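You operate a simulated robot arm through the tools that you are given. There is no shell and no other tool.

Carry out the task below with a simulated two-armed robot. There is one attempt and no reset: what you move stays moved.

JOB
Start the grey machine: air on, gauge at 6.5 bar, reset the alarm, home the head.
Fine: leave the other controls alone.

The check looks at the end state, three seconds after you hand in, the way a careful person would. Anything else that was tipped, shoved, dropped, spilled or broken makes it a failure.

ROBOT AND FRAMES
Two 7-joint arms with fingered hands on one trunk that stands fixed in place. Base frame: the origin is at the foot of the trunk, x ahead of it, y to its left, z up. Lengths are in mm, angles in degrees, forces in N, time in s.
The left shoulder is at [63, 252, 1541], the right one opposite. With the tool pointing down near the work surface each hand reaches from about 280 to 960 mm from the base axis, measured 20 degrees to its own side. Payload 4.9 kg a hand.
The tool frame of a hand sits at the grasp point between the pads (the TCP): z along the fingers, y along the line on which they close. The tips reach 32 mm beyond it. Largest opening 200 mm; the body of the gripper starts 89 mm behind the TCP. The gripper is a hand of 4 fingers: y runs from the thumb to the fingers, the wrist lies at [0, 0, -267] in the tool frame.
Orientation is told as [roll, pitch, yaw] about the base's x, y, z axes, in that order, counted from this pose: with the fingers straight down and closing along the base's y, the tool's x points along the base's -x, its y along +y and its z along -z.

CONTROLS
- The arms move only by the tool jog_arm. It takes "left_commands", "right_commands" or both (then of equal length, played together; a hand with none holds still); each is a list of rows, each a list of 6 numbers: the shift along the tool's x, y, z in mm, then the turn, a rotation vector about the tool's x, y, z in degrees. In form: [[dx, dy, dz, rx, ry, rz], ...]. A call has 1 to 20 rows; each row shifts and turns the commanded pose from where the row before left it, along the tool's axes as they then stand. A row lasts 0.2 s, in which the tool goes at most 50 mm and 8.6 degrees; a call with a longer step from one row to the next is refused whole. Where a pose cannot be reached the arm comes as near as it can. A force on the tool above 60 N (or 10 N above the force at the start of the call, whichever is more), or a blocked arm, ends the call early, and 0.2 s more pass. In this call time passes only in rows, and 0.2 s behind the last. It gives the time, the measured TCP pose, the force on the tool (base axes), the opening and the grip force at its end, in the units of the frame above (readings bear some noise), with the torque about the TCP (base axes, N m) and any sound that the robot's microphone picked up.
- Cameras (640 x 400 px; columns grow to the right, rows downward): "scene" is now at [88.7, 9.3, 1699.9]; the picture's right is [-0.06, -1.00, 0.01], its down [-0.72, 0.04, -0.69] and it looks along [0.69, -0.05, -0.72] (base axes); focal length 287 px, centre (320, 200). "left" rides on the left gripper at [-69, -69, -116] in its tool frame; the picture's right is [0.71, -0.71, 0.00], its down [0.54, 0.54, -0.64] and it looks along [0.46, 0.46, 0.77] (tool axes); focal length 226 px, centre (320, 200). "right" rides on the right gripper at [69, -69, -116] in its tool frame; the picture's right is [0.71, 0.71, 0.00], its down [-0.54, 0.54, -0.64] and it looks along [-0.45, 0.45, 0.77] (tool axes); focal length 226 px, centre (320, 200). There is no depth. A picture from a camera that has moved, and an enlarged one, comes with that camera's place and axes in the base frame and with its lens.
- camera(camera): a new picture of that camera. The clock stands still meanwhile.
- move_column(by): slides the trunk up (or, below 0, down) by that many mm; the arms and the scene camera ride with it, the base frame stays. It gives what a move gives, with no picture.
- move_fingers(finger1, finger2, finger3, thumb_bend, hand): sets how far each is bent, from 0 (flat) to 1 (curled in); at 0.3 the hand is open as for a grip, at 0.7 the pads meet at the TCP. One left out holds its place. A second passes; each finger stops where it meets its share of the squeeze, and holds until it gets a number again. It is the only way to open and close the hand. It gives what a move gives, with no picture; readings hold the bend of each and the force on the fingers (four entries, about 0 where the hand has none), thumb and palm.
- pan_tilt(pan, tilt): turns the head with the scene camera to pan (to the left, within 86 degrees either way) and tilt (down, from -29 to 69), counted from straight ahead of the robot. It gives what a move gives.
- enlarge(camera, box): a new picture of the part [left, top, right, bottom] of that camera's present view, enlarged. The clock stands still meanwhile.
- finish_job(): hands the job in; it is judged then, once.

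Nothing tells you positions but the pictures and the camera data. Unless the task says otherwise, let go and move clear before handing in.

The tools are called after "Request:" as a command line: name --argument value ..., lists and objects as JSON in quotes. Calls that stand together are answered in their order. jog_arm: Moves the arms, as the interface text tells. Its arguments: {"type":"object","properties":{"left_commands":{"type":"array"},"right_commands":{"type":"array"}},"required":[]} The other tools are called the same way: move_column (by) slides the trunk up or down; move_fingers (finger1, finger2, finger3, thumb_bend, hand) moves the fingers one by one; pan_tilt (pan, tilt) turns the head that bears the scene camera; camera (camera) takes a picture; enlarge (camera, box) takes an enlarged picture of a part of a camera's view; finish_job () hands the job in.

At the start:

```text
clock: 0.0
left_tool_pos: [567.3, 267.9, 1337.8]
left_ee_rot: [-0.5, -0.7, 0.0]
left_force: [-0.9, -0.7, -0.3]
left_wrist_torque: [0.02, -0.04, 0.0]
left_gripper_width: 200.1
left_gripper_force: 0.0
left_shape: jaw
left_bend: [0.3, 0.3, 0.3, 0.3]
left_finger forces: [0.0, 0.0, 0.1, 0.0, 0.1, 0.1]
right_tool_pos: [680.9, -254.2, 1388.0]
right_ee_rot: [-0.4, -0.8, -0.1]
right_force: [0.3, -0.7, -0.6]
right_wrist_torque: [0.02, -0.01, 0.0]
right_gripper_width: 200.1
right_gripper_force: 0.0
right_shape: jaw
right_bend: [0.3, 0.3, 0.3, 0.3]
right_finger forces: [0.0, 0.0, 0.0, 0.0, 0.1, 0.0]
trunk travel left (down, up): [-450.0, 390.0]
head pan, tilt: [-3.4, 47.1]
```

scene: 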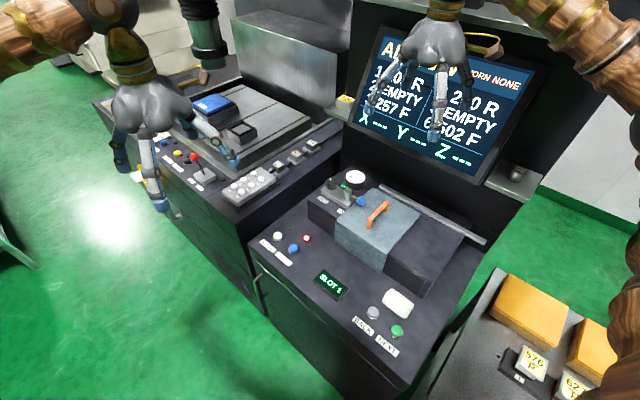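
right: 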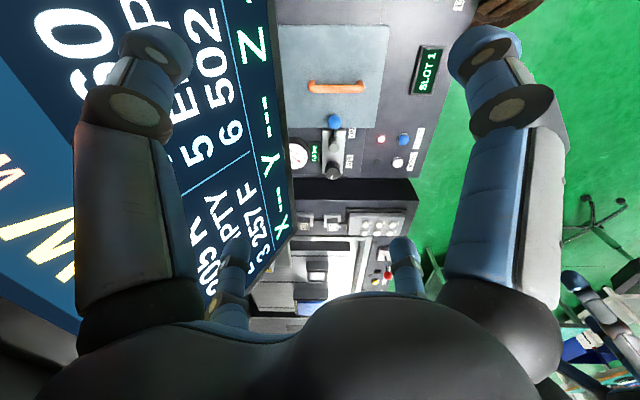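
left: 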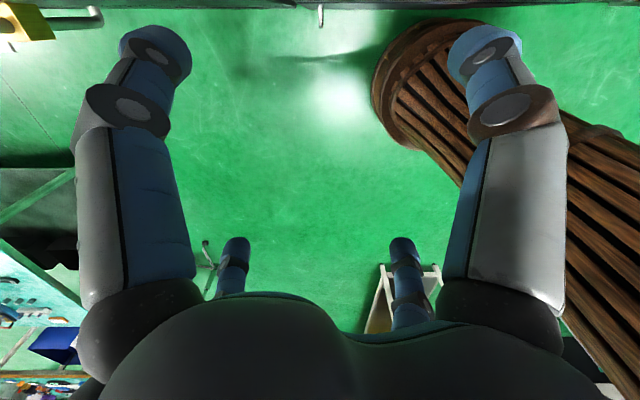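

I see a CNC-like machine ahead with a screen, a control panel with a gauge, a few buttons, and a second panel to the left. I'll look more closely before moving anything.

Request:
enlarge --camera "scene" --box '[240, 150, 500, 370]'

Request:
enlarge --camera "scene" --box '[80, 80, 360, 250]'

Request:
enlarge --camera "scene" --box '[340, 10, 560, 190]'

Request:
enlarge --camera "right" --box '[270, 10, 460, 200]'

```text
1.82 times, centred on (370, 260) of scene
camera zoom: at [88.7, 9.3, 1699.9], right [-0.06, -1.0, 0.01], down [-0.72, 0.04, -0.69], along [0.69, -0.05, -0.72], focal length 521 px, centre (229, 91)
```

zoom: 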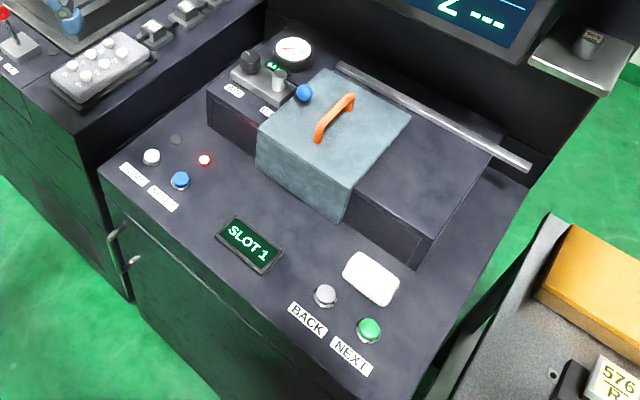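

```text
2.29 times, centred on (220, 165) of scene
camera zoom: at [88.7, 9.3, 1699.9], right [-0.06, -1.0, 0.01], down [-0.72, 0.04, -0.69], along [0.69, -0.05, -0.72], focal length 655 px, centre (549, 280)
```

zoom: 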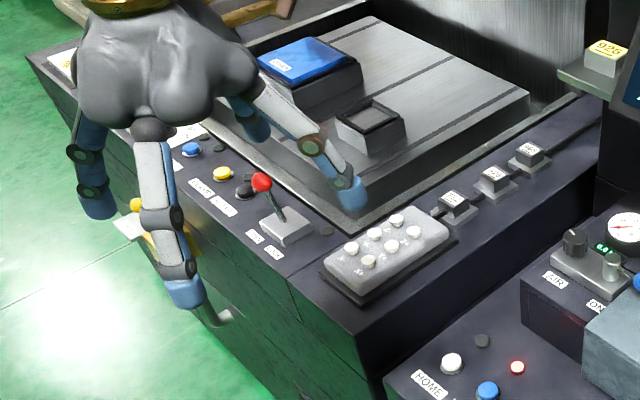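

```text
2.22 times, centred on (450, 100) of scene
camera zoom: at [88.7, 9.3, 1699.9], right [-0.06, -1.0, 0.01], down [-0.72, 0.04, -0.69], along [0.69, -0.05, -0.72], focal length 637 px, centre (31, 422)
```

zoom: 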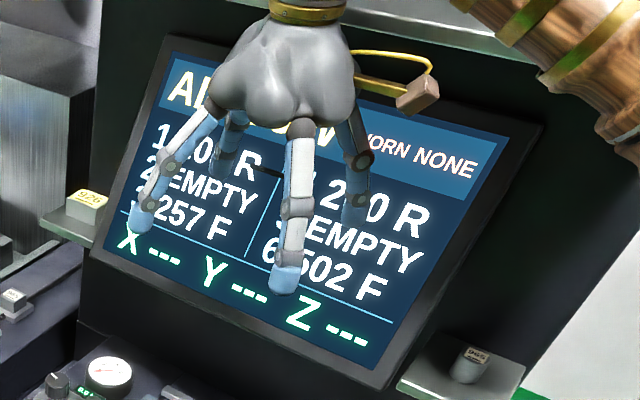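

```text
2.11 times, centred on (365, 105) of right
camera zoom: at [611.5, -321.7, 1504.9], right [-0.71, 0.71, -0.01], down [0.53, 0.55, 0.65], along [0.47, 0.45, -0.76], focal length 476 px, centre (225, 400)
```

zoom: 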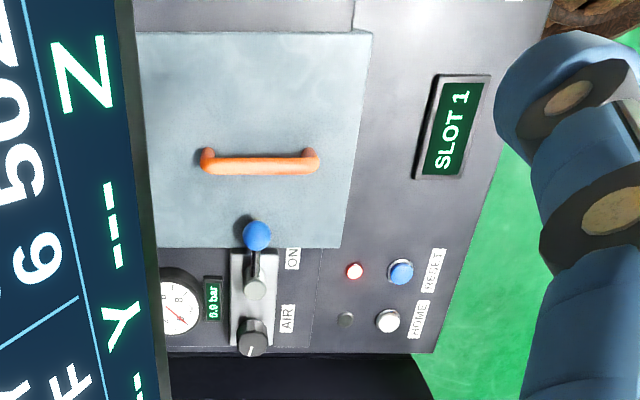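

The controls sit at the middle panel's left: a regulator knob and a blue-ball lever labelled AIR/ON beside the gauge, and HOME (white) and RESET (blue) buttons with lamps. I'll zoom in on each.

Request:
enlarge --camera "scene" --box '[310, 160, 400, 220]'

Request:
enlarge --camera "scene" --box '[255, 215, 335, 275]'

Request:
enlarge --camera "right" --box '[280, 100, 370, 190]'

Request:
enlarge --camera "right" --box '[350, 110, 440, 180]'

Request:
enlarge --camera "scene" --box '[120, 110, 340, 220]'

```text
6.67 times, centred on (355, 190) of scene
camera zoom: at [88.7, 9.3, 1699.9], right [-0.06, -1.0, 0.01], down [-0.72, 0.04, -0.69], along [0.69, -0.05, -0.72], focal length 1911 px, centre (87, 267)
```

zoom: 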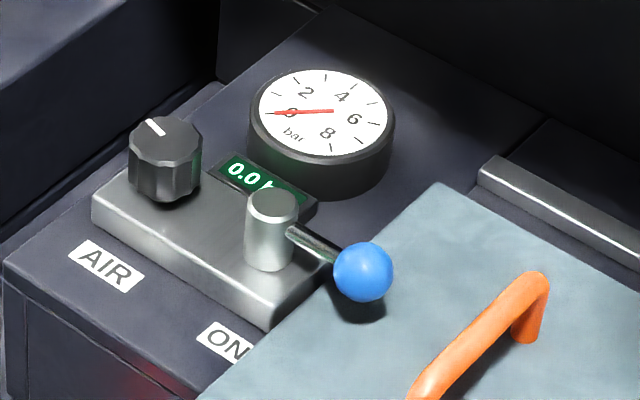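

```text
6.67 times, centred on (295, 245) of scene
camera zoom: at [88.7, 9.3, 1699.9], right [-0.06, -1.0, 0.01], down [-0.72, 0.04, -0.69], along [0.69, -0.05, -0.72], focal length 1911 px, centre (487, -100)
```

zoom: 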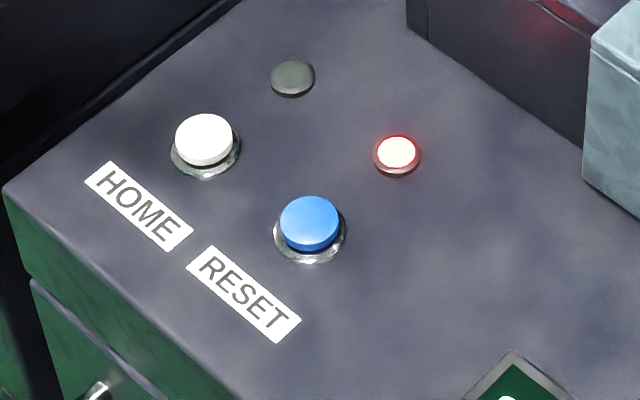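

```text
4.44 times, centred on (325, 145) of right
camera zoom: at [611.5, -321.7, 1504.9], right [-0.71, 0.71, -0.01], down [0.53, 0.55, 0.65], along [0.47, 0.45, -0.76], focal length 1005 px, centre (298, 444)
```

zoom: 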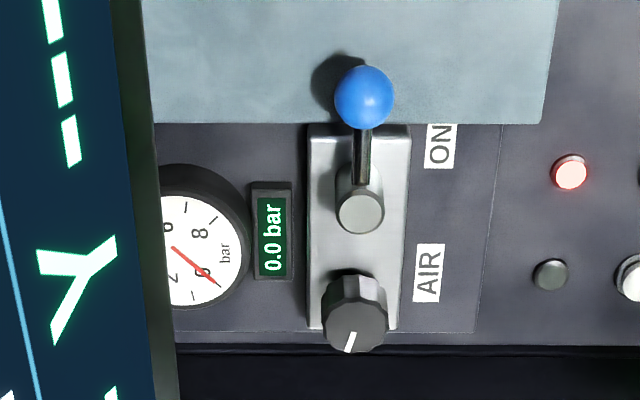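

```text
5.71 times, centred on (395, 145) of right
camera zoom: at [611.5, -321.7, 1504.9], right [-0.71, 0.71, -0.01], down [0.53, 0.55, 0.65], along [0.47, 0.45, -0.76], focal length 1292 px, centre (-109, 514)
```

zoom: 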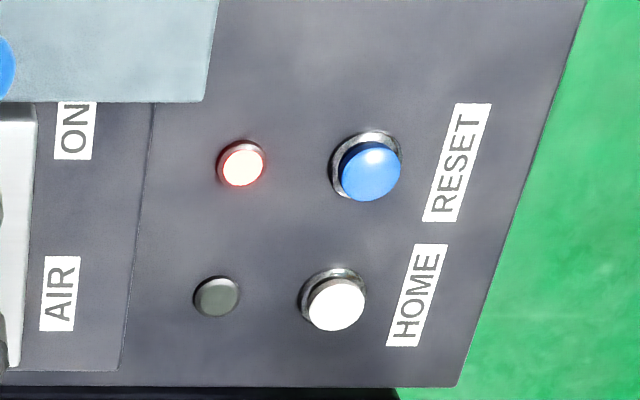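

```text
2.91 times, centred on (230, 165) of scene
camera zoom: at [88.7, 9.3, 1699.9], right [-0.06, -1.0, 0.01], down [-0.72, 0.04, -0.69], along [0.69, -0.05, -0.72], focal length 834 px, centre (582, 302)
```

zoom: 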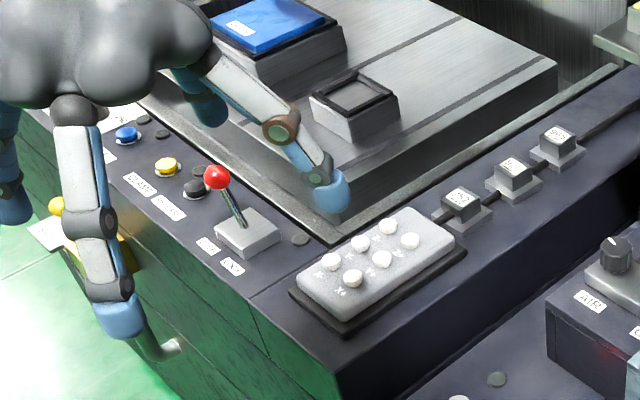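

I place RESET near (656, 58, 876), HOME near (711, 116, 876), the lever ball near (728, -173, 1026) on a post at (767, -133), and the knob near (816, -84, 1035). The gauge reads 0.0, with the screen overhanging behind it. I'll try the finger shapes in free air first.

Request:
move_fingers --hand "left" --finger1 0.7 --finger2 0.7 --finger3 0.7 --thumb_bend 0.7

Request:
camera --camera "left"

Request:
enlarge --camera "scene" --box '[60, 20, 260, 220]'

Request:
enlarge --camera "scene" --box '[350, 0, 520, 150]'

```text
clock: 1.0
left_tool_pos: [567.5, 268.1, 1336.2]
left_ee_rot: [-0.4, -0.8, 0.0]
left_force: [0.2, 0.5, -0.4]
left_wrist_torque: [0.0, -0.02, -0.03]
left_gripper_width: 2.3
left_gripper_force: 0.0
left_shape: fingers
left_bend: [0.69, 0.69, 0.69, 0.69]
left_finger forces: [0.1, 0.0, 0.1, 0.0, 0.1, 0.0]
right_tool_pos: [681.9, -254.1, 1389.5]
right_ee_rot: [-0.4, -0.8, -0.2]
right_force: [0.7, 0.3, -0.3]
right_wrist_torque: [-0.01, -0.01, 0.03]
right_gripper_width: 199.9
right_gripper_force: 0.0
right_shape: jaw
right_bend: [0.3, 0.3, 0.3, 0.3]
right_finger forces: [0.0, 0.0, 0.0, 0.0, 0.0, 0.1]
trunk travel left (down, up): [-450.0, 390.0]
head pan, tilt: [-3.4, 47.1]
```

```text
taken
camera left: at [635.2, 200.3, 1453.6], right [-0.71, -0.71, 0.0], down [-0.55, 0.55, 0.63], along [-0.45, 0.45, -0.77], focal length 226 px, centre (320, 200)
```

left: 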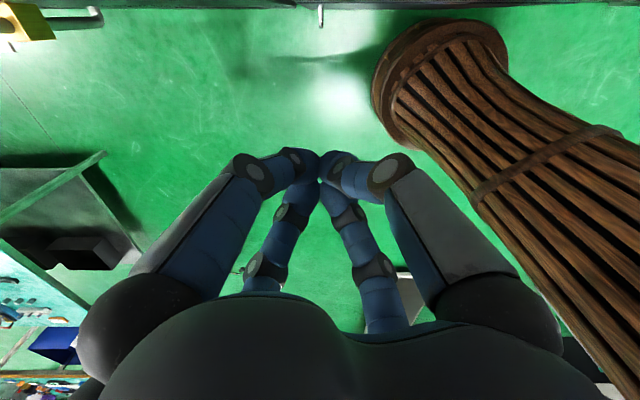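

```text
2.00 times, centred on (160, 120) of scene
camera zoom: at [88.7, 9.1, 1699.9], right [-0.06, -1.0, 0.01], down [-0.72, 0.04, -0.69], along [0.69, -0.05, -0.72], focal length 573 px, centre (640, 360)
```

zoom: 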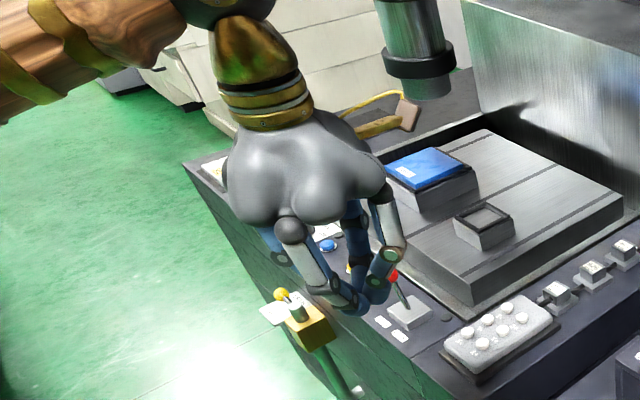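

```text
2.67 times, centred on (435, 75) of scene
camera zoom: at [88.7, 9.1, 1699.9], right [-0.06, -1.0, 0.01], down [-0.72, 0.04, -0.69], along [0.69, -0.05, -0.72], focal length 764 px, centre (13, 533)
```

zoom: 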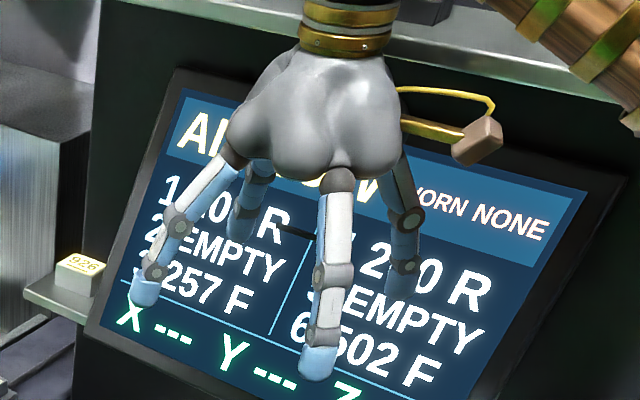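

The hand is a cross of four fingers at about ±x and ±y of the tool, so one extended finger with the rest curled makes a good stick. I'll back the right hand off from the screen and find out which finger is which.

Request:
jog_arm --right_commands '[[30, 0, 0, 0, 0, 0], [30, 0, 0, 0, 0, 0], [30, 0, 0, 0, 0, 0]]'

Request:
move_fingers --hand "right" --finger1 1.0 --thumb_bend 0.3

Request:
camera --camera "right"

Request:
camera --camera "scene"

```text
clock: 1.8
left_tool_pos: [579.6, 248.0, 1334.4]
left_ee_rot: [0.4, -0.1, -0.2]
left_force: [-0.6, -0.5, 0.7]
left_wrist_torque: [0.13, -0.06, -0.03]
left_gripper_width: 2.1
left_gripper_force: 0.1
left_shape: fingers
left_bend: [0.69, 0.69, 0.69, 0.69]
left_finger forces: [0.0, 0.0, 0.0, 0.1, 0.0, 0.1]
right_tool_pos: [603.6, -277.3, 1376.2]
right_ee_rot: [0.5, -0.1, -0.4]
right_force: [0.6, -1.7, 0.1]
right_wrist_torque: [0.1, -0.05, 0.0]
right_gripper_width: 199.9
right_gripper_force: 0.0
right_shape: jaw
right_bend: [0.3, 0.3, 0.3, 0.3]
right_finger forces: [0.0, 0.1, 0.1, 0.0, 0.0, 0.0]
trunk travel left (down, up): [-450.0, 390.0]
head pan, tilt: [-3.4, 47.1]
```

```text
clock: 2.8
left_tool_pos: [583.4, 262.2, 1331.4]
left_ee_rot: [-0.2, 0.2, 0.1]
left_force: [-0.8, 0.1, -0.3]
left_wrist_torque: [-0.05, 0.0, 0.05]
left_gripper_width: 2.2
left_gripper_force: 0.0
left_shape: fingers
left_bend: [0.69, 0.69, 0.69, 0.69]
left_finger forces: [0.0, 0.0, 0.0, 0.0, 0.0, 0.1]
right_tool_pos: [608.9, -261.0, 1378.9]
right_ee_rot: [-0.1, 0.0, 0.0]
right_force: [0.1, 0.4, 0.3]
right_wrist_torque: [-0.06, 0.0, -0.01]
right_gripper_width: 115.0
right_gripper_force: 0.0
right_shape: fingers
right_bend: [1.0, 0.3, 0.3, 0.3]
right_finger forces: [0.1, 0.0, 0.1, 0.1, 0.0, 0.0]
trunk travel left (down, up): [-450.0, 390.0]
head pan, tilt: [-3.4, 47.1]
```

```text
taken
camera right: at [539.4, -329.2, 1494.6], right [-0.71, 0.71, 0.0], down [0.54, 0.54, 0.64], along [0.46, 0.45, -0.77], focal length 226 px, centre (320, 200)
```

right: 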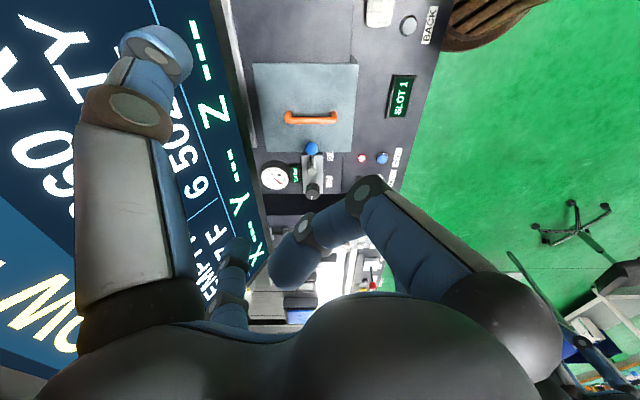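

```text
taken
camera scene: at [108.8, 0.1, 1698.7], right [-0.06, -1.0, 0.0], down [-0.73, 0.04, -0.68], along [0.68, -0.04, -0.73], focal length 287 px, centre (320, 200)
```

scene: 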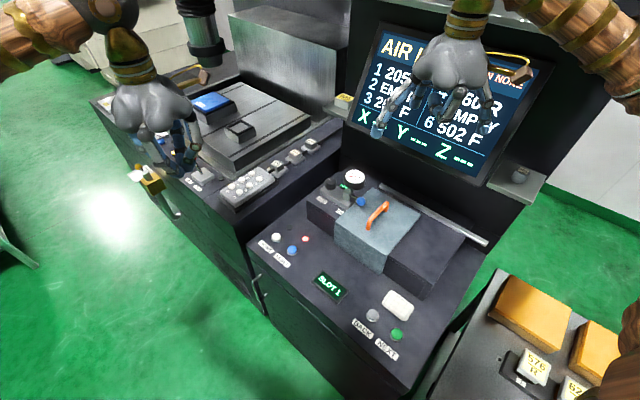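

The screen reads "AIR L..." and finger1 of the right hand is on the robot side (tool +x), so finger3 should be the far-side one. The torso also sways some 15 mm when an arm moves, so I'll trust measured poses only. Next I curl the others to leave finger3 as a stick.

Request:
move_fingers --hand "right" --finger1 1.0 --finger2 1.0 --finger3 0.3 --thumb_bend 1.0

Request:
camera --camera "right"

Request:
enlarge --camera "scene" --box '[340, 0, 540, 180]'

```text
clock: 3.8
left_tool_pos: [582.8, 258.1, 1332.5]
left_ee_rot: [0.0, -0.1, 0.0]
left_force: [-0.5, 0.6, -0.5]
left_wrist_torque: [0.04, 0.02, 0.03]
left_gripper_width: 2.1
left_gripper_force: 0.0
left_shape: fingers
left_bend: [0.69, 0.69, 0.69, 0.69]
left_finger forces: [0.0, 0.1, 0.0, 0.0, 0.0, 0.0]
right_tool_pos: [607.9, -265.3, 1376.8]
right_ee_rot: [-0.1, -0.1, -0.2]
right_force: [0.2, -0.7, -0.3]
right_wrist_torque: [0.01, 0.01, 0.01]
right_gripper_width: 32.7
right_gripper_force: 0.0
right_shape: fingers
right_bend: [1.0, 0.88, 0.3, 0.93]
right_finger forces: [0.0, 0.0, 0.0, 0.1, 0.1, 0.0]
trunk travel left (down, up): [-450.0, 390.0]
head pan, tilt: [-3.4, 47.1]
```

```text
taken
camera right: at [538.6, -333.2, 1494.0], right [-0.71, 0.71, 0.0], down [0.54, 0.54, 0.64], along [0.46, 0.45, -0.77], focal length 226 px, centre (320, 200)
```

right: 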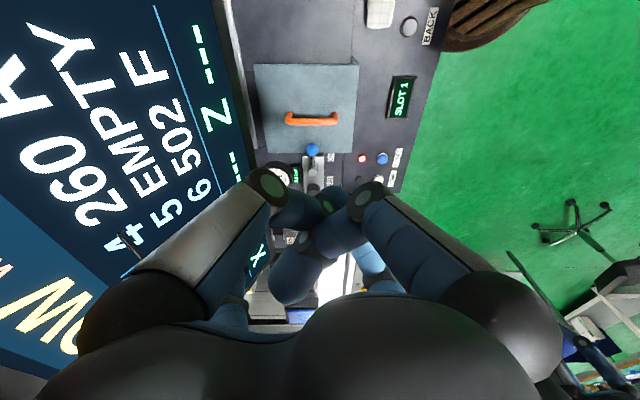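

```text
2.22 times, centred on (440, 90) of scene
camera zoom: at [108.1, -4.0, 1698.8], right [-0.06, -1.0, 0.0], down [-0.73, 0.04, -0.68], along [0.68, -0.04, -0.73], focal length 637 px, centre (53, 444)
```

zoom: 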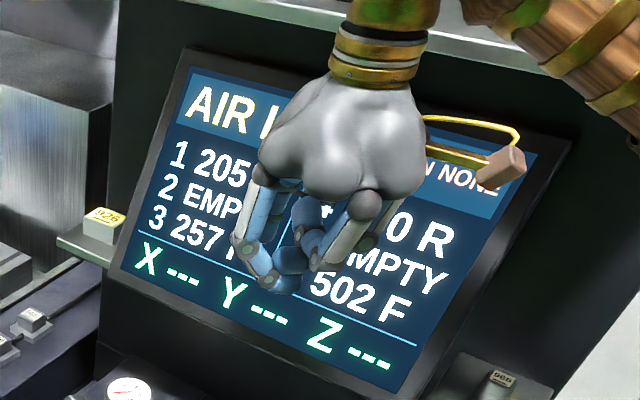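

Finger3 hides behind the hand and barely clears the curled knuckles. I'd rather lean the right hand back about 60° and use finger1 as a near-horizontal stick that stays well below the palm and clear of the screen.

Request:
move_fingers --hand "right" --finger1 0.3 --finger2 0.9 --finger3 0.9 --thumb_bend 0.9

Request:
jog_arm --right_commands '[[0, 0, 0, 0, -6, 0], [0, 0, 0, 0, -6, 0], [0, 0, 0, 0, -6, 0], [0, 0, 0, 0, -6, 0], [0, 0, 0, 0, -6, 0], [0, 0, 0, 0, 0, 0], [0, 0, 0, 0, 0, 0]]'

Request:
camera --camera "right"

Request:
camera --camera "scene"

```text
clock: 4.8
left_tool_pos: [582.3, 257.9, 1333.9]
left_ee_rot: [0.0, 0.0, 0.0]
left_force: [0.8, 0.6, -1.3]
left_wrist_torque: [0.0, 0.03, 0.01]
left_gripper_width: 2.1
left_gripper_force: 0.1
left_shape: fingers
left_bend: [0.69, 0.69, 0.69, 0.69]
left_finger forces: [0.0, 0.0, 0.0, 0.0, 0.1, 0.0]
right_tool_pos: [608.5, -263.8, 1377.4]
right_ee_rot: [0.0, -0.2, -0.1]
right_force: [-0.3, -0.6, -0.3]
right_wrist_torque: [-0.01, -0.04, -0.02]
right_gripper_width: 35.0
right_gripper_force: 0.1
right_shape: fingers
right_bend: [1.0, 0.85, 0.79, 0.91]
right_finger forces: [0.0, 0.1, 0.0, 0.0, 0.0, 0.1]
trunk travel left (down, up): [-450.0, 390.0]
head pan, tilt: [-3.4, 47.1]
```

```text
clock: 6.4
left_tool_pos: [582.2, 258.0, 1331.9]
left_ee_rot: [0.1, 0.0, 0.1]
left_force: [0.0, -0.4, -0.1]
left_wrist_torque: [0.01, 0.02, -0.01]
left_gripper_width: 2.0
left_gripper_force: 0.1
left_shape: fingers
left_bend: [0.69, 0.69, 0.69, 0.69]
left_finger forces: [0.0, 0.0, 0.1, 0.0, 0.1, 0.0]
right_tool_pos: [607.1, -264.7, 1378.7]
right_ee_rot: [0.0, -30.1, -0.1]
right_force: [-0.1, -0.1, 0.6]
right_wrist_torque: [-0.02, -0.03, -0.01]
right_gripper_width: 35.0
right_gripper_force: 0.1
right_shape: fingers
right_bend: [1.0, 0.85, 0.79, 0.91]
right_finger forces: [0.0, 0.0, 0.1, 0.1, 0.0, 0.1]
trunk travel left (down, up): [-450.0, 390.0]
head pan, tilt: [-3.4, 47.1]
```

```text
taken
camera right: at [489.7, -332.7, 1444.3], right [-0.61, 0.71, -0.35], down [0.15, 0.54, 0.83], along [0.78, 0.45, -0.43], focal length 226 px, centre (320, 200)
```

right: 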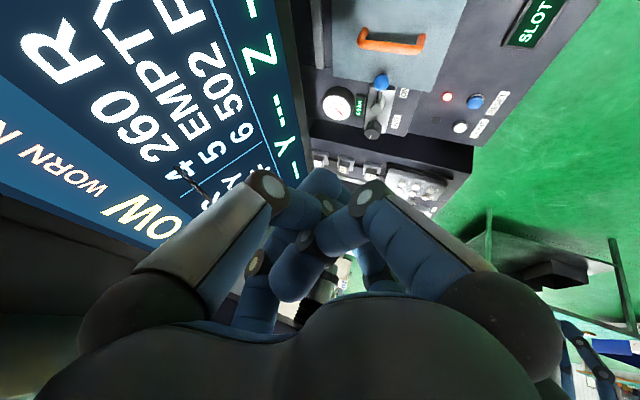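

```text
taken
camera scene: at [108.3, -3.2, 1698.8], right [-0.06, -1.0, 0.0], down [-0.73, 0.04, -0.68], along [0.68, -0.04, -0.73], focal length 287 px, centre (320, 200)
```

scene: 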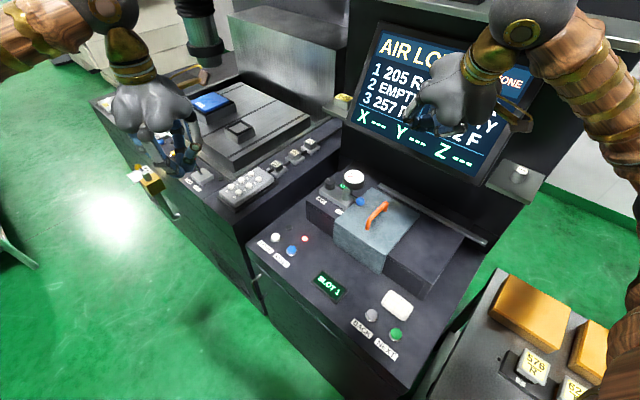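

Finger1 stayed trapped behind the curled ones. I'll open all of them and then curl only the other three; the screen shows "AIR LOW".

Request:
move_fingers --hand "right" --finger1 0.3 --finger2 0.3 --finger3 0.3 --thumb_bend 0.3

Request:
move_fingers --hand "right" --finger1 0.3 --finger2 0.9 --finger3 0.9 --thumb_bend 0.9

Request:
camera --camera "right"

Request:
enlarge --camera "scene" --box '[380, 20, 560, 160]'

```text
clock: 7.4
left_tool_pos: [581.6, 258.4, 1332.1]
left_ee_rot: [0.0, 0.0, 0.0]
left_force: [-0.4, 0.1, 0.5]
left_wrist_torque: [0.02, -0.03, -0.02]
left_gripper_width: 2.5
left_gripper_force: 0.0
left_shape: fingers
left_bend: [0.69, 0.69, 0.69, 0.69]
left_finger forces: [0.0, 0.1, 0.0, 0.0, 0.0, 0.0]
right_tool_pos: [607.5, -265.3, 1378.4]
right_ee_rot: [0.0, -30.1, 0.0]
right_force: [0.9, -0.1, -0.6]
right_wrist_torque: [0.02, 0.0, -0.03]
right_gripper_width: 139.9
right_gripper_force: 0.1
right_shape: fingers
right_bend: [0.3, 0.3, 0.3, 0.3]
right_finger forces: [0.0, 0.0, 0.1, 0.1, 0.0, 0.0]
trunk travel left (down, up): [-450.0, 390.0]
head pan, tilt: [-3.4, 47.1]
```

```text
clock: 8.4
left_tool_pos: [581.8, 259.2, 1332.2]
left_ee_rot: [0.0, 0.0, 0.0]
left_force: [-0.3, 0.4, -0.4]
left_wrist_torque: [0.0, 0.01, 0.0]
left_gripper_width: 2.2
left_gripper_force: 0.0
left_shape: fingers
left_bend: [0.69, 0.69, 0.69, 0.69]
left_finger forces: [0.0, 0.0, 0.1, 0.0, 0.1, 0.1]
right_tool_pos: [607.4, -263.4, 1377.6]
right_ee_rot: [0.0, -30.1, -0.1]
right_force: [-0.2, 0.3, -0.1]
right_wrist_torque: [0.01, -0.02, 0.03]
right_gripper_width: 94.9
right_gripper_force: 0.0
right_shape: fingers
right_bend: [0.3, 0.86, 0.82, 0.81]
right_finger forces: [0.0, 0.0, 0.0, 0.0, 0.0, 0.1]
trunk travel left (down, up): [-450.0, 390.0]
head pan, tilt: [-3.4, 47.1]
```

```text
taken
camera right: at [489.6, -332.8, 1444.4], right [-0.61, 0.71, -0.35], down [0.15, 0.54, 0.83], along [0.78, 0.45, -0.43], focal length 226 px, centre (320, 200)
```

right: 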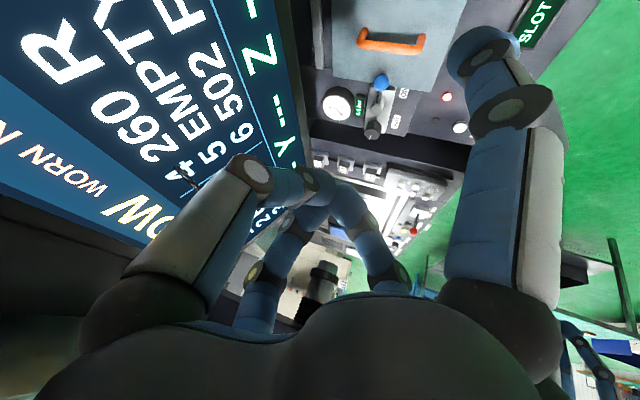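

```text
2.86 times, centred on (470, 90) of scene
camera zoom: at [108.1, -3.3, 1698.8], right [-0.06, -1.0, 0.0], down [-0.73, 0.04, -0.68], along [0.68, -0.04, -0.73], focal length 819 px, centre (-109, 514)
```

zoom: 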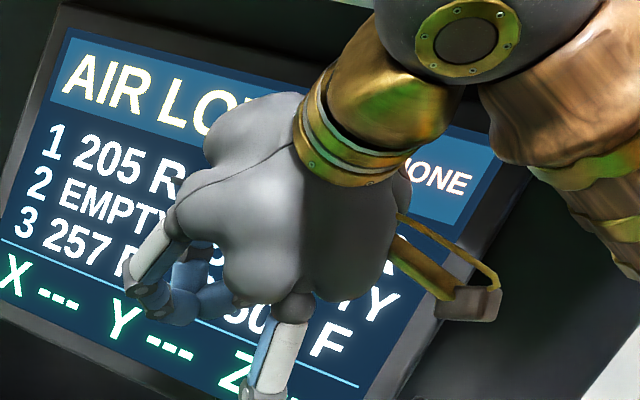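

Now finger1 sticks out alone. Before going in I need better heights for the handle, cover, ball and screen edge, so I'll zoom both cameras at this pose.

Request:
enlarge --camera "right" --box '[310, 0, 440, 150]'

Request:
enlarge --camera "scene" --box '[300, 150, 440, 270]'

Request:
enlarge --camera "scene" --box '[320, 80, 500, 220]'

Request:
enlarge --camera "right" --box '[240, 0, 340, 180]'

```text
2.67 times, centred on (375, 75) of right
camera zoom: at [489.6, -332.8, 1444.4], right [-0.61, 0.71, -0.35], down [0.15, 0.54, 0.83], along [0.78, 0.45, -0.43], focal length 603 px, centre (173, 533)
```

zoom: 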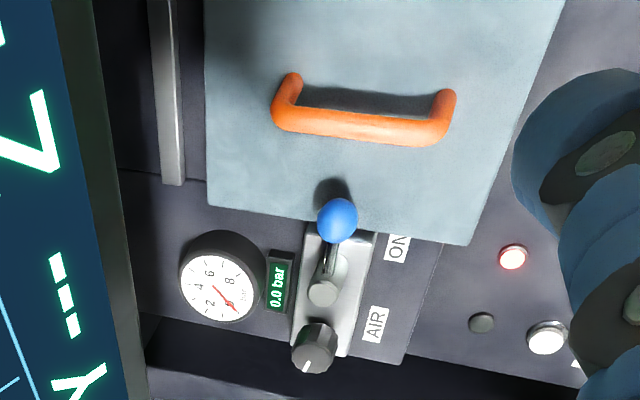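

```text
3.33 times, centred on (370, 210) of scene
camera zoom: at [108.1, -3.3, 1698.8], right [-0.06, -1.0, 0.0], down [-0.73, 0.04, -0.68], along [0.68, -0.04, -0.73], focal length 955 px, centre (153, 167)
```

zoom: 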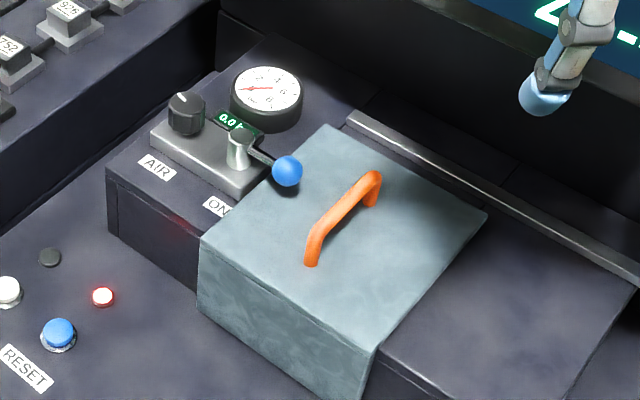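

```text
2.86 times, centred on (410, 150) of scene
camera zoom: at [108.1, -3.3, 1698.8], right [-0.06, -1.0, 0.0], down [-0.73, 0.04, -0.68], along [0.68, -0.04, -0.73], focal length 819 px, centre (63, 343)
```

zoom: 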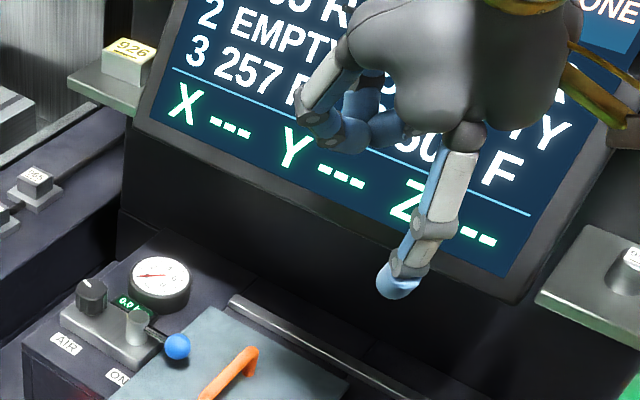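

```text
2.22 times, centred on (290, 90) of right
camera zoom: at [489.6, -332.8, 1444.4], right [-0.61, 0.71, -0.35], down [0.15, 0.54, 0.83], along [0.78, 0.45, -0.43], focal length 502 px, centre (387, 444)
```

zoom: 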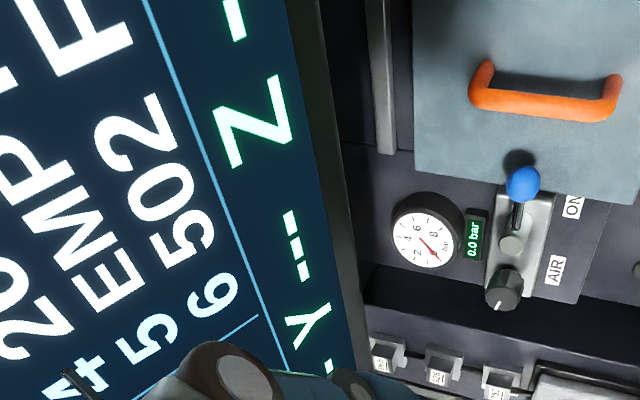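

Refined: ball centre is near (728, -171, 1019), post (769, -130), cover top z≈982, handle top z≈1029 running (708,-251) to (640,-180), and the screen's lower edge z≈1212. I'll bring the stick hand to 60° lean at a point in front of the lever.

Request:
jog_arm --right_commands '[[4.6, 8.2, 29.1, 0, -5, 0], [7.2, 8.2, 28.5, 0, -5, 0], [9.6, 8.2, 27.8, 0, -5, 0], [12, 8.2, 26.9, 0, -5, 0], [14.3, 8.2, 25.7, 0, -5, 0], [16.5, 8, 24.4, 0, -5, 0], [0, 0, 0, 0, 0, 0], [0, 0, 0, 0, 0, 0], [0, 0, 0, 0, 0, 0]]'

Request:
camera --camera "right"

Request:
camera --camera "scene"

```text
clock: 10.4
left_tool_pos: [582.5, 258.4, 1332.5]
left_ee_rot: [-0.1, 0.0, 0.0]
left_force: [0.1, -1.2, -0.4]
left_wrist_torque: [-0.03, -0.01, 0.0]
left_gripper_width: 2.2
left_gripper_force: 0.1
left_shape: fingers
left_bend: [0.69, 0.69, 0.69, 0.69]
left_finger forces: [0.0, 0.0, 0.0, 0.0, 0.0, 0.0]
right_tool_pos: [673.1, -215.3, 1213.4]
right_ee_rot: [0.0, -60.1, -0.1]
right_force: [-0.2, 0.3, -0.2]
right_wrist_torque: [0.03, 0.02, 0.01]
right_gripper_width: 95.7
right_gripper_force: 0.1
right_shape: fingers
right_bend: [0.3, 0.88, 0.84, 0.83]
right_finger forces: [0.1, 0.0, 0.1, 0.0, 0.1, 0.1]
trunk travel left (down, up): [-450.0, 390.0]
head pan, tilt: [-3.4, 47.1]
```

```text
taken
camera right: at [538.0, -282.9, 1211.2], right [-0.35, 0.71, -0.61], down [-0.29, 0.54, 0.79], along [0.89, 0.45, 0.01], focal length 226 px, centre (320, 200)
```

right: 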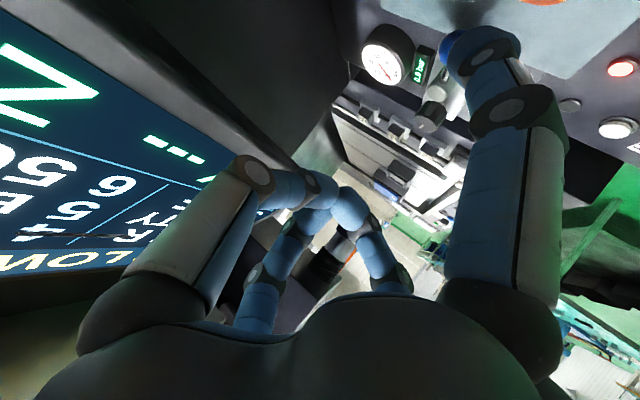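

```text
taken
camera scene: at [108.0, -3.2, 1698.8], right [-0.06, -1.0, 0.0], down [-0.73, 0.04, -0.68], along [0.68, -0.04, -0.73], focal length 287 px, centre (320, 200)
```

scene: 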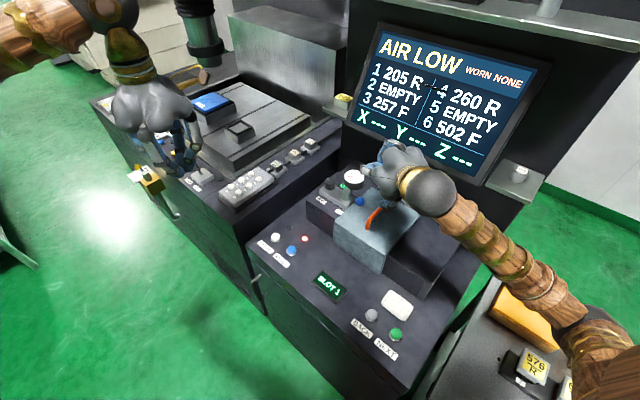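

Pose tracking is accurate now. I'll move forward and down so the fingertip comes to the right of the ball, still above it.

Request:
jog_arm --right_commands '[[-0.3, 0.6, 24.5, 0, 0, 0], [-0.3, 0.6, 24.5, 0, 0, 0], [-0.3, 0.6, 24.5, 0, 0, 0], [-0.3, 0.6, 24.5, 0, 0, 0], [-0.3, 0.6, 20, 0, 0, 0], [0, 0, 0, 0, 0, 0], [0, 0, 0, 0, 0, 0]]'

Request:
camera --camera "right"

Request:
enlarge --camera "scene" --box '[300, 120, 480, 260]'

Request:
camera --camera "left"

```text
clock: 12.0
left_tool_pos: [580.9, 259.0, 1333.3]
left_ee_rot: [0.0, 0.1, 0.0]
left_force: [0.2, -0.4, 0.7]
left_wrist_torque: [-0.02, -0.01, -0.03]
left_gripper_width: 2.4
left_gripper_force: 0.0
left_shape: fingers
left_bend: [0.69, 0.69, 0.69, 0.69]
left_finger forces: [0.1, 0.0, 0.1, 0.0, 0.2, 0.0]
right_tool_pos: [772.5, -210.5, 1157.7]
right_ee_rot: [0.0, -60.1, -0.1]
right_force: [-2.5, 2.7, -2.0]
right_wrist_torque: [-0.2, -0.11, 0.06]
right_gripper_width: 95.4
right_gripper_force: 2.2
right_shape: fingers
right_bend: [0.3, 0.89, 0.84, 0.82]
right_finger forces: [0.1, 0.0, 4.8, 0.0, 0.0, 0.0]
trunk travel left (down, up): [-450.0, 390.0]
head pan, tilt: [-3.4, 47.1]
```

```text
taken
camera right: at [638.2, -279.3, 1156.2], right [-0.35, 0.71, -0.61], down [-0.29, 0.54, 0.79], along [0.89, 0.45, 0.01], focal length 226 px, centre (320, 200)
```

right: 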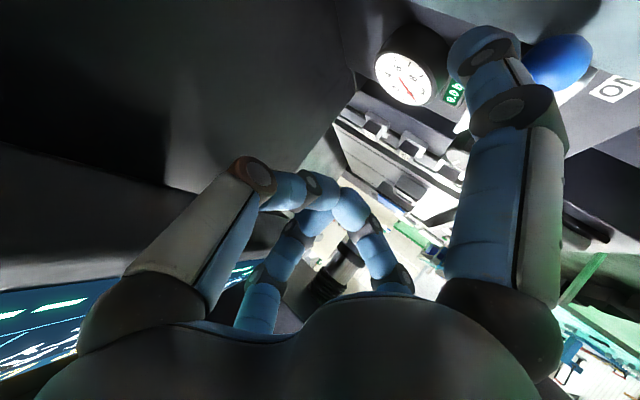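

```text
2.86 times, centred on (390, 190) of scene
camera zoom: at [107.8, -2.6, 1698.8], right [-0.06, -1.0, 0.0], down [-0.73, 0.04, -0.68], along [0.68, -0.04, -0.73], focal length 819 px, centre (120, 229)
```

zoom: 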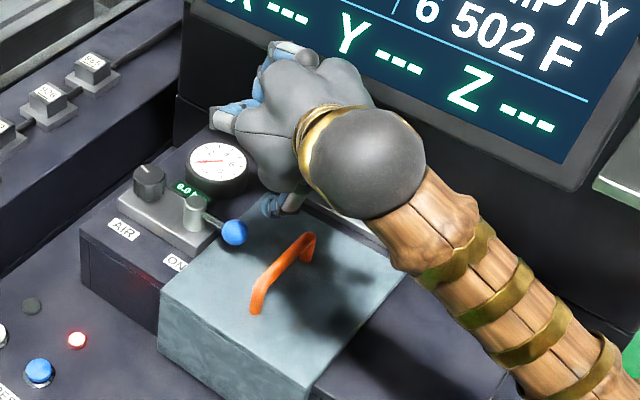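

```text
taken
camera left: at [651.3, 190.5, 1447.4], right [-0.71, -0.71, 0.0], down [-0.54, 0.54, 0.64], along [-0.46, 0.45, -0.77], focal length 226 px, centre (320, 200)
```

left: 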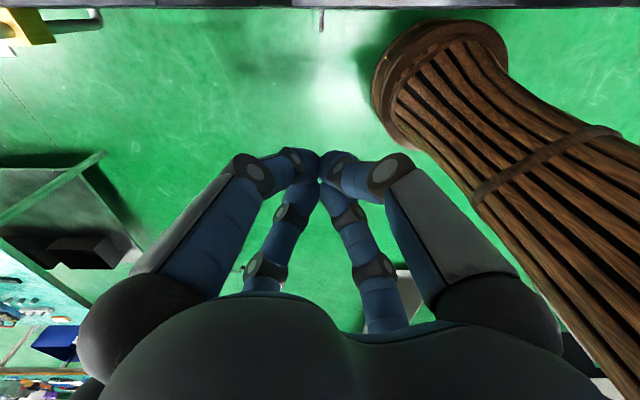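

Finger3 lightly touched the screen's lower frame (4.8 N), so I back off right away and use a steeper lean of 70°, which pulls that knuckle away from the screen.

Request:
jog_arm --right_commands '[[0.3, 0, -24, 0, 0, 0], [0.3, 0, -24, 0, 0, 0], [0.3, 0, -24, 0, 0, 0], [0, 0, 0, 0, -5, 0], [0, 0, 0, 0, -5, 0], [0, 0, 0, 0, 0, 0]]'

Request:
enlarge --camera "scene" --box '[330, 80, 510, 220]'

Request:
camera --camera "right"

```text
clock: 13.4
left_tool_pos: [581.8, 259.3, 1331.6]
left_ee_rot: [0.0, -0.1, 0.1]
left_force: [0.5, 0.1, 0.3]
left_wrist_torque: [0.0, 0.01, -0.03]
left_gripper_width: 2.1
left_gripper_force: 0.1
left_shape: fingers
left_bend: [0.69, 0.69, 0.69, 0.69]
left_finger forces: [0.0, 0.1, 0.0, 0.0, 0.0, 0.0]
right_tool_pos: [710.5, -211.7, 1191.9]
right_ee_rot: [0.1, -70.1, -0.2]
right_force: [0.1, 0.7, -0.2]
right_wrist_torque: [-0.01, 0.02, 0.01]
right_gripper_width: 95.4
right_gripper_force: 0.1
right_shape: fingers
right_bend: [0.3, 0.89, 0.84, 0.82]
right_finger forces: [0.1, 0.0, 0.1, 0.0, 0.1, 0.0]
trunk travel left (down, up): [-450.0, 390.0]
head pan, tilt: [-3.4, 47.1]
```

```text
2.86 times, centred on (420, 150) of scene
camera zoom: at [108.6, -3.2, 1698.8], right [-0.06, -1.0, 0.0], down [-0.73, 0.04, -0.68], along [0.68, -0.04, -0.73], focal length 819 px, centre (34, 343)
```

zoom: 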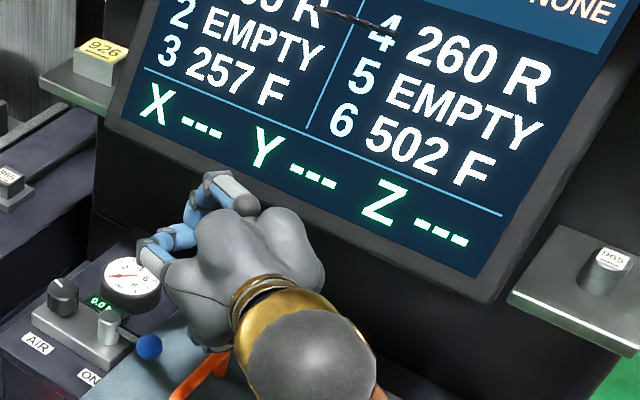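

```text
taken
camera right: at [578.6, -280.3, 1166.7], right [-0.24, 0.71, -0.66], down [-0.42, 0.54, 0.73], along [0.88, 0.45, 0.17], focal length 226 px, centre (320, 200)
```

right: 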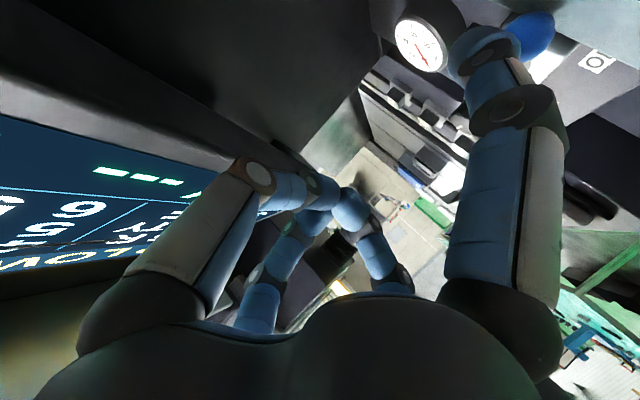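

Clear of the screen again. Now forward to just right of the ball, then a first look before lowering.

Request:
jog_arm --right_commands '[[4.6, 0.5, 17.6, 0, 0, 0], [4.6, 0.5, 17.6, 0, 0, 0], [4.6, 0.5, 17.6, 0, 0, 0], [0, 0, 0, 0, 0, 0], [0, 0, 0, 0, 0, 0]]'

Request:
enlarge --camera "scene" --box '[320, 130, 460, 250]'

Request:
camera --camera "right"

```text
clock: 14.6
left_tool_pos: [581.9, 258.3, 1331.0]
left_ee_rot: [0.1, -0.1, 0.0]
left_force: [0.7, -0.2, 0.1]
left_wrist_torque: [-0.01, 0.0, 0.01]
left_gripper_width: 1.9
left_gripper_force: 0.1
left_shape: fingers
left_bend: [0.69, 0.69, 0.69, 0.69]
left_finger forces: [0.0, 0.0, 0.0, 0.1, 0.1, 0.1]
right_tool_pos: [757.6, -210.9, 1161.7]
right_ee_rot: [0.0, -70.0, -0.2]
right_force: [0.5, -0.2, -0.6]
right_wrist_torque: [-0.03, 0.0, 0.0]
right_gripper_width: 95.4
right_gripper_force: 0.1
right_shape: fingers
right_bend: [0.3, 0.89, 0.84, 0.82]
right_finger forces: [0.0, 0.1, 0.1, 0.0, 0.0, 0.0]
trunk travel left (down, up): [-450.0, 390.0]
head pan, tilt: [-3.4, 47.1]
```

```text
3.33 times, centred on (390, 190) of scene
camera zoom: at [108.2, -3.3, 1698.8], right [-0.06, -1.0, 0.0], down [-0.73, 0.04, -0.68], along [0.68, -0.04, -0.73], focal length 955 px, centre (87, 233)
```

zoom: 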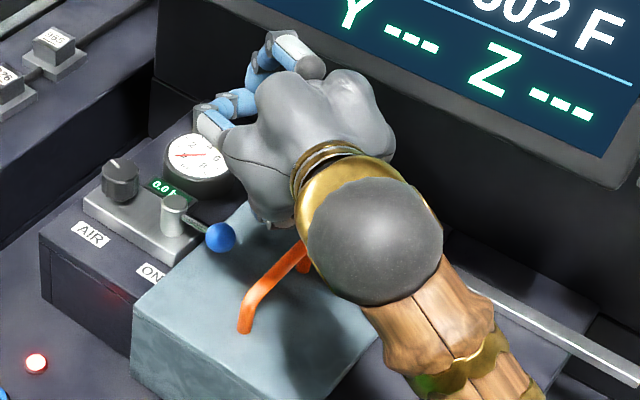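

```text
taken
camera right: at [624.1, -278.9, 1136.9], right [-0.24, 0.71, -0.66], down [-0.42, 0.54, 0.73], along [0.88, 0.45, 0.17], focal length 226 px, centre (320, 200)
```

right: 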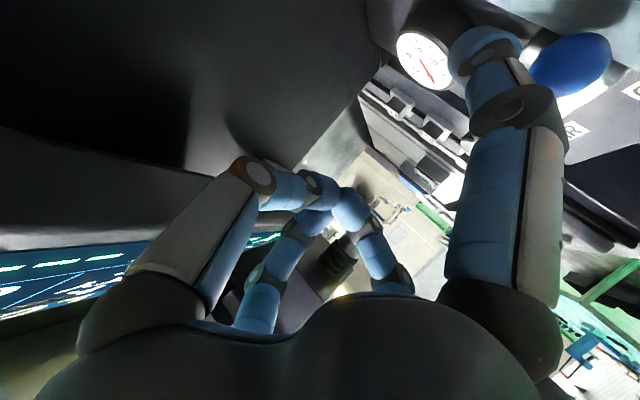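

No contact and the tip is just right of the ball. I'll lower it to ball height.

Request:
jog_arm --right_commands '[[10.3, 0, 3.8, 0, 0, 0], [10.3, 0, 3.8, 0, 0, 0], [0, 0, 0, 0, 0, 0]]'

Request:
camera --camera "right"

Request:
enlarge --camera "scene" --box '[340, 170, 430, 240]'

```text
clock: 15.4
left_tool_pos: [582.7, 258.1, 1332.0]
left_ee_rot: [0.1, 0.0, -0.1]
left_force: [-0.5, 0.3, 0.0]
left_wrist_torque: [0.01, -0.01, 0.01]
left_gripper_width: 2.4
left_gripper_force: 0.0
left_shape: fingers
left_bend: [0.69, 0.69, 0.69, 0.69]
left_finger forces: [0.1, 0.0, 0.1, 0.0, 0.1, 0.1]
right_tool_pos: [757.4, -212.1, 1139.6]
right_ee_rot: [0.0, -70.1, -0.1]
right_force: [-0.3, -0.4, -0.6]
right_wrist_torque: [-0.02, -0.01, -0.01]
right_gripper_width: 95.6
right_gripper_force: 0.0
right_shape: fingers
right_bend: [0.3, 0.89, 0.84, 0.82]
right_finger forces: [0.0, 0.1, 0.1, 0.0, 0.1, 0.1]
trunk travel left (down, up): [-450.0, 390.0]
head pan, tilt: [-3.4, 47.1]
```

```text
taken
camera right: at [624.1, -279.6, 1114.2], right [-0.24, 0.71, -0.66], down [-0.42, 0.54, 0.73], along [0.88, 0.45, 0.17], focal length 226 px, centre (320, 200)
```

right: 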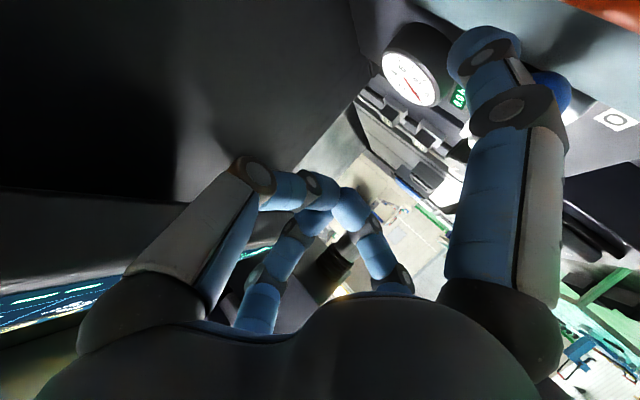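

```text
5.71 times, centred on (385, 205) of scene
camera zoom: at [108.3, -3.3, 1698.8], right [-0.06, -1.0, 0.0], down [-0.73, 0.04, -0.68], along [0.68, -0.04, -0.73], focal length 1638 px, centre (-51, 171)
```

zoom: 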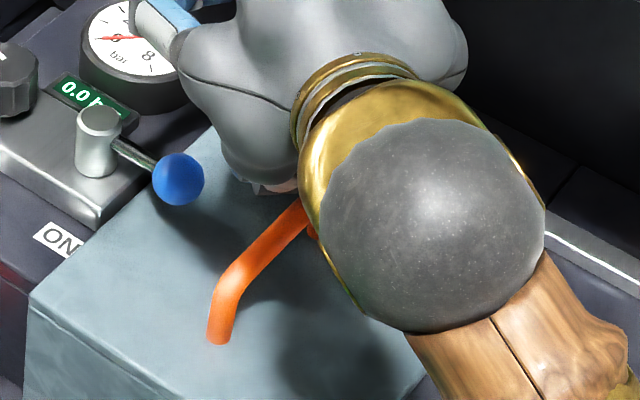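

The tip is at ball height with nothing touched. Now I push toward +y in small steps and watch the force.

Request:
jog_arm --right_commands '[[0, 6, 0, 0, 0, 0], [0, 6, 0, 0, 0, 0], [0, 6, 0, 0, 0, 0], [0, 6, 0, 0, 0, 0], [0, 0, 0, 0, 0, 0]]'

Request:
camera --camera "right"

Request:
enlarge --camera "scene" --box '[320, 160, 430, 240]'

```text
clock: 16.6
left_tool_pos: [581.9, 257.8, 1332.3]
left_ee_rot: [0.0, 0.0, 0.1]
left_force: [0.5, -0.4, -0.7]
left_wrist_torque: [0.01, 0.02, 0.0]
left_gripper_width: 2.2
left_gripper_force: 0.0
left_shape: fingers
left_bend: [0.69, 0.69, 0.69, 0.69]
left_finger forces: [0.0, 0.1, 0.0, 0.0, 0.0, 0.0]
right_tool_pos: [757.0, -187.0, 1139.0]
right_ee_rot: [0.2, -70.0, -0.1]
right_force: [0.2, -1.1, 0.0]
right_wrist_torque: [-0.14, 0.04, 0.05]
right_gripper_width: 95.3
right_gripper_force: 1.2
right_shape: fingers
right_bend: [0.3, 0.89, 0.84, 0.82]
right_finger forces: [1.3, 0.0, 0.0, 0.0, 0.1, 0.0]
trunk travel left (down, up): [-450.0, 390.0]
head pan, tilt: [-3.4, 47.1]
```

```text
taken
camera right: at [623.4, -255.8, 1113.7], right [-0.24, 0.71, -0.66], down [-0.42, 0.54, 0.73], along [0.88, 0.45, 0.17], focal length 226 px, centre (320, 200)
```

right: 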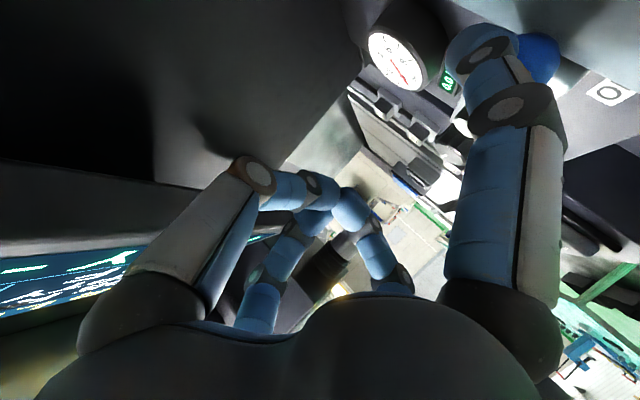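

```text
5.00 times, centred on (375, 200) of scene
camera zoom: at [108.0, -3.7, 1698.8], right [-0.06, -1.0, 0.0], down [-0.73, 0.04, -0.68], along [0.68, -0.04, -0.73], focal length 1433 px, centre (45, 200)
```

zoom: 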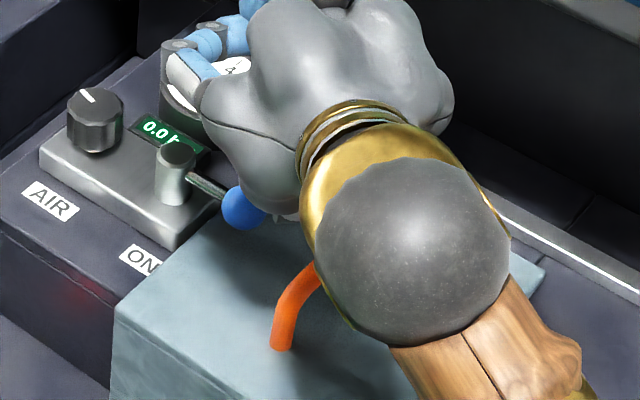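

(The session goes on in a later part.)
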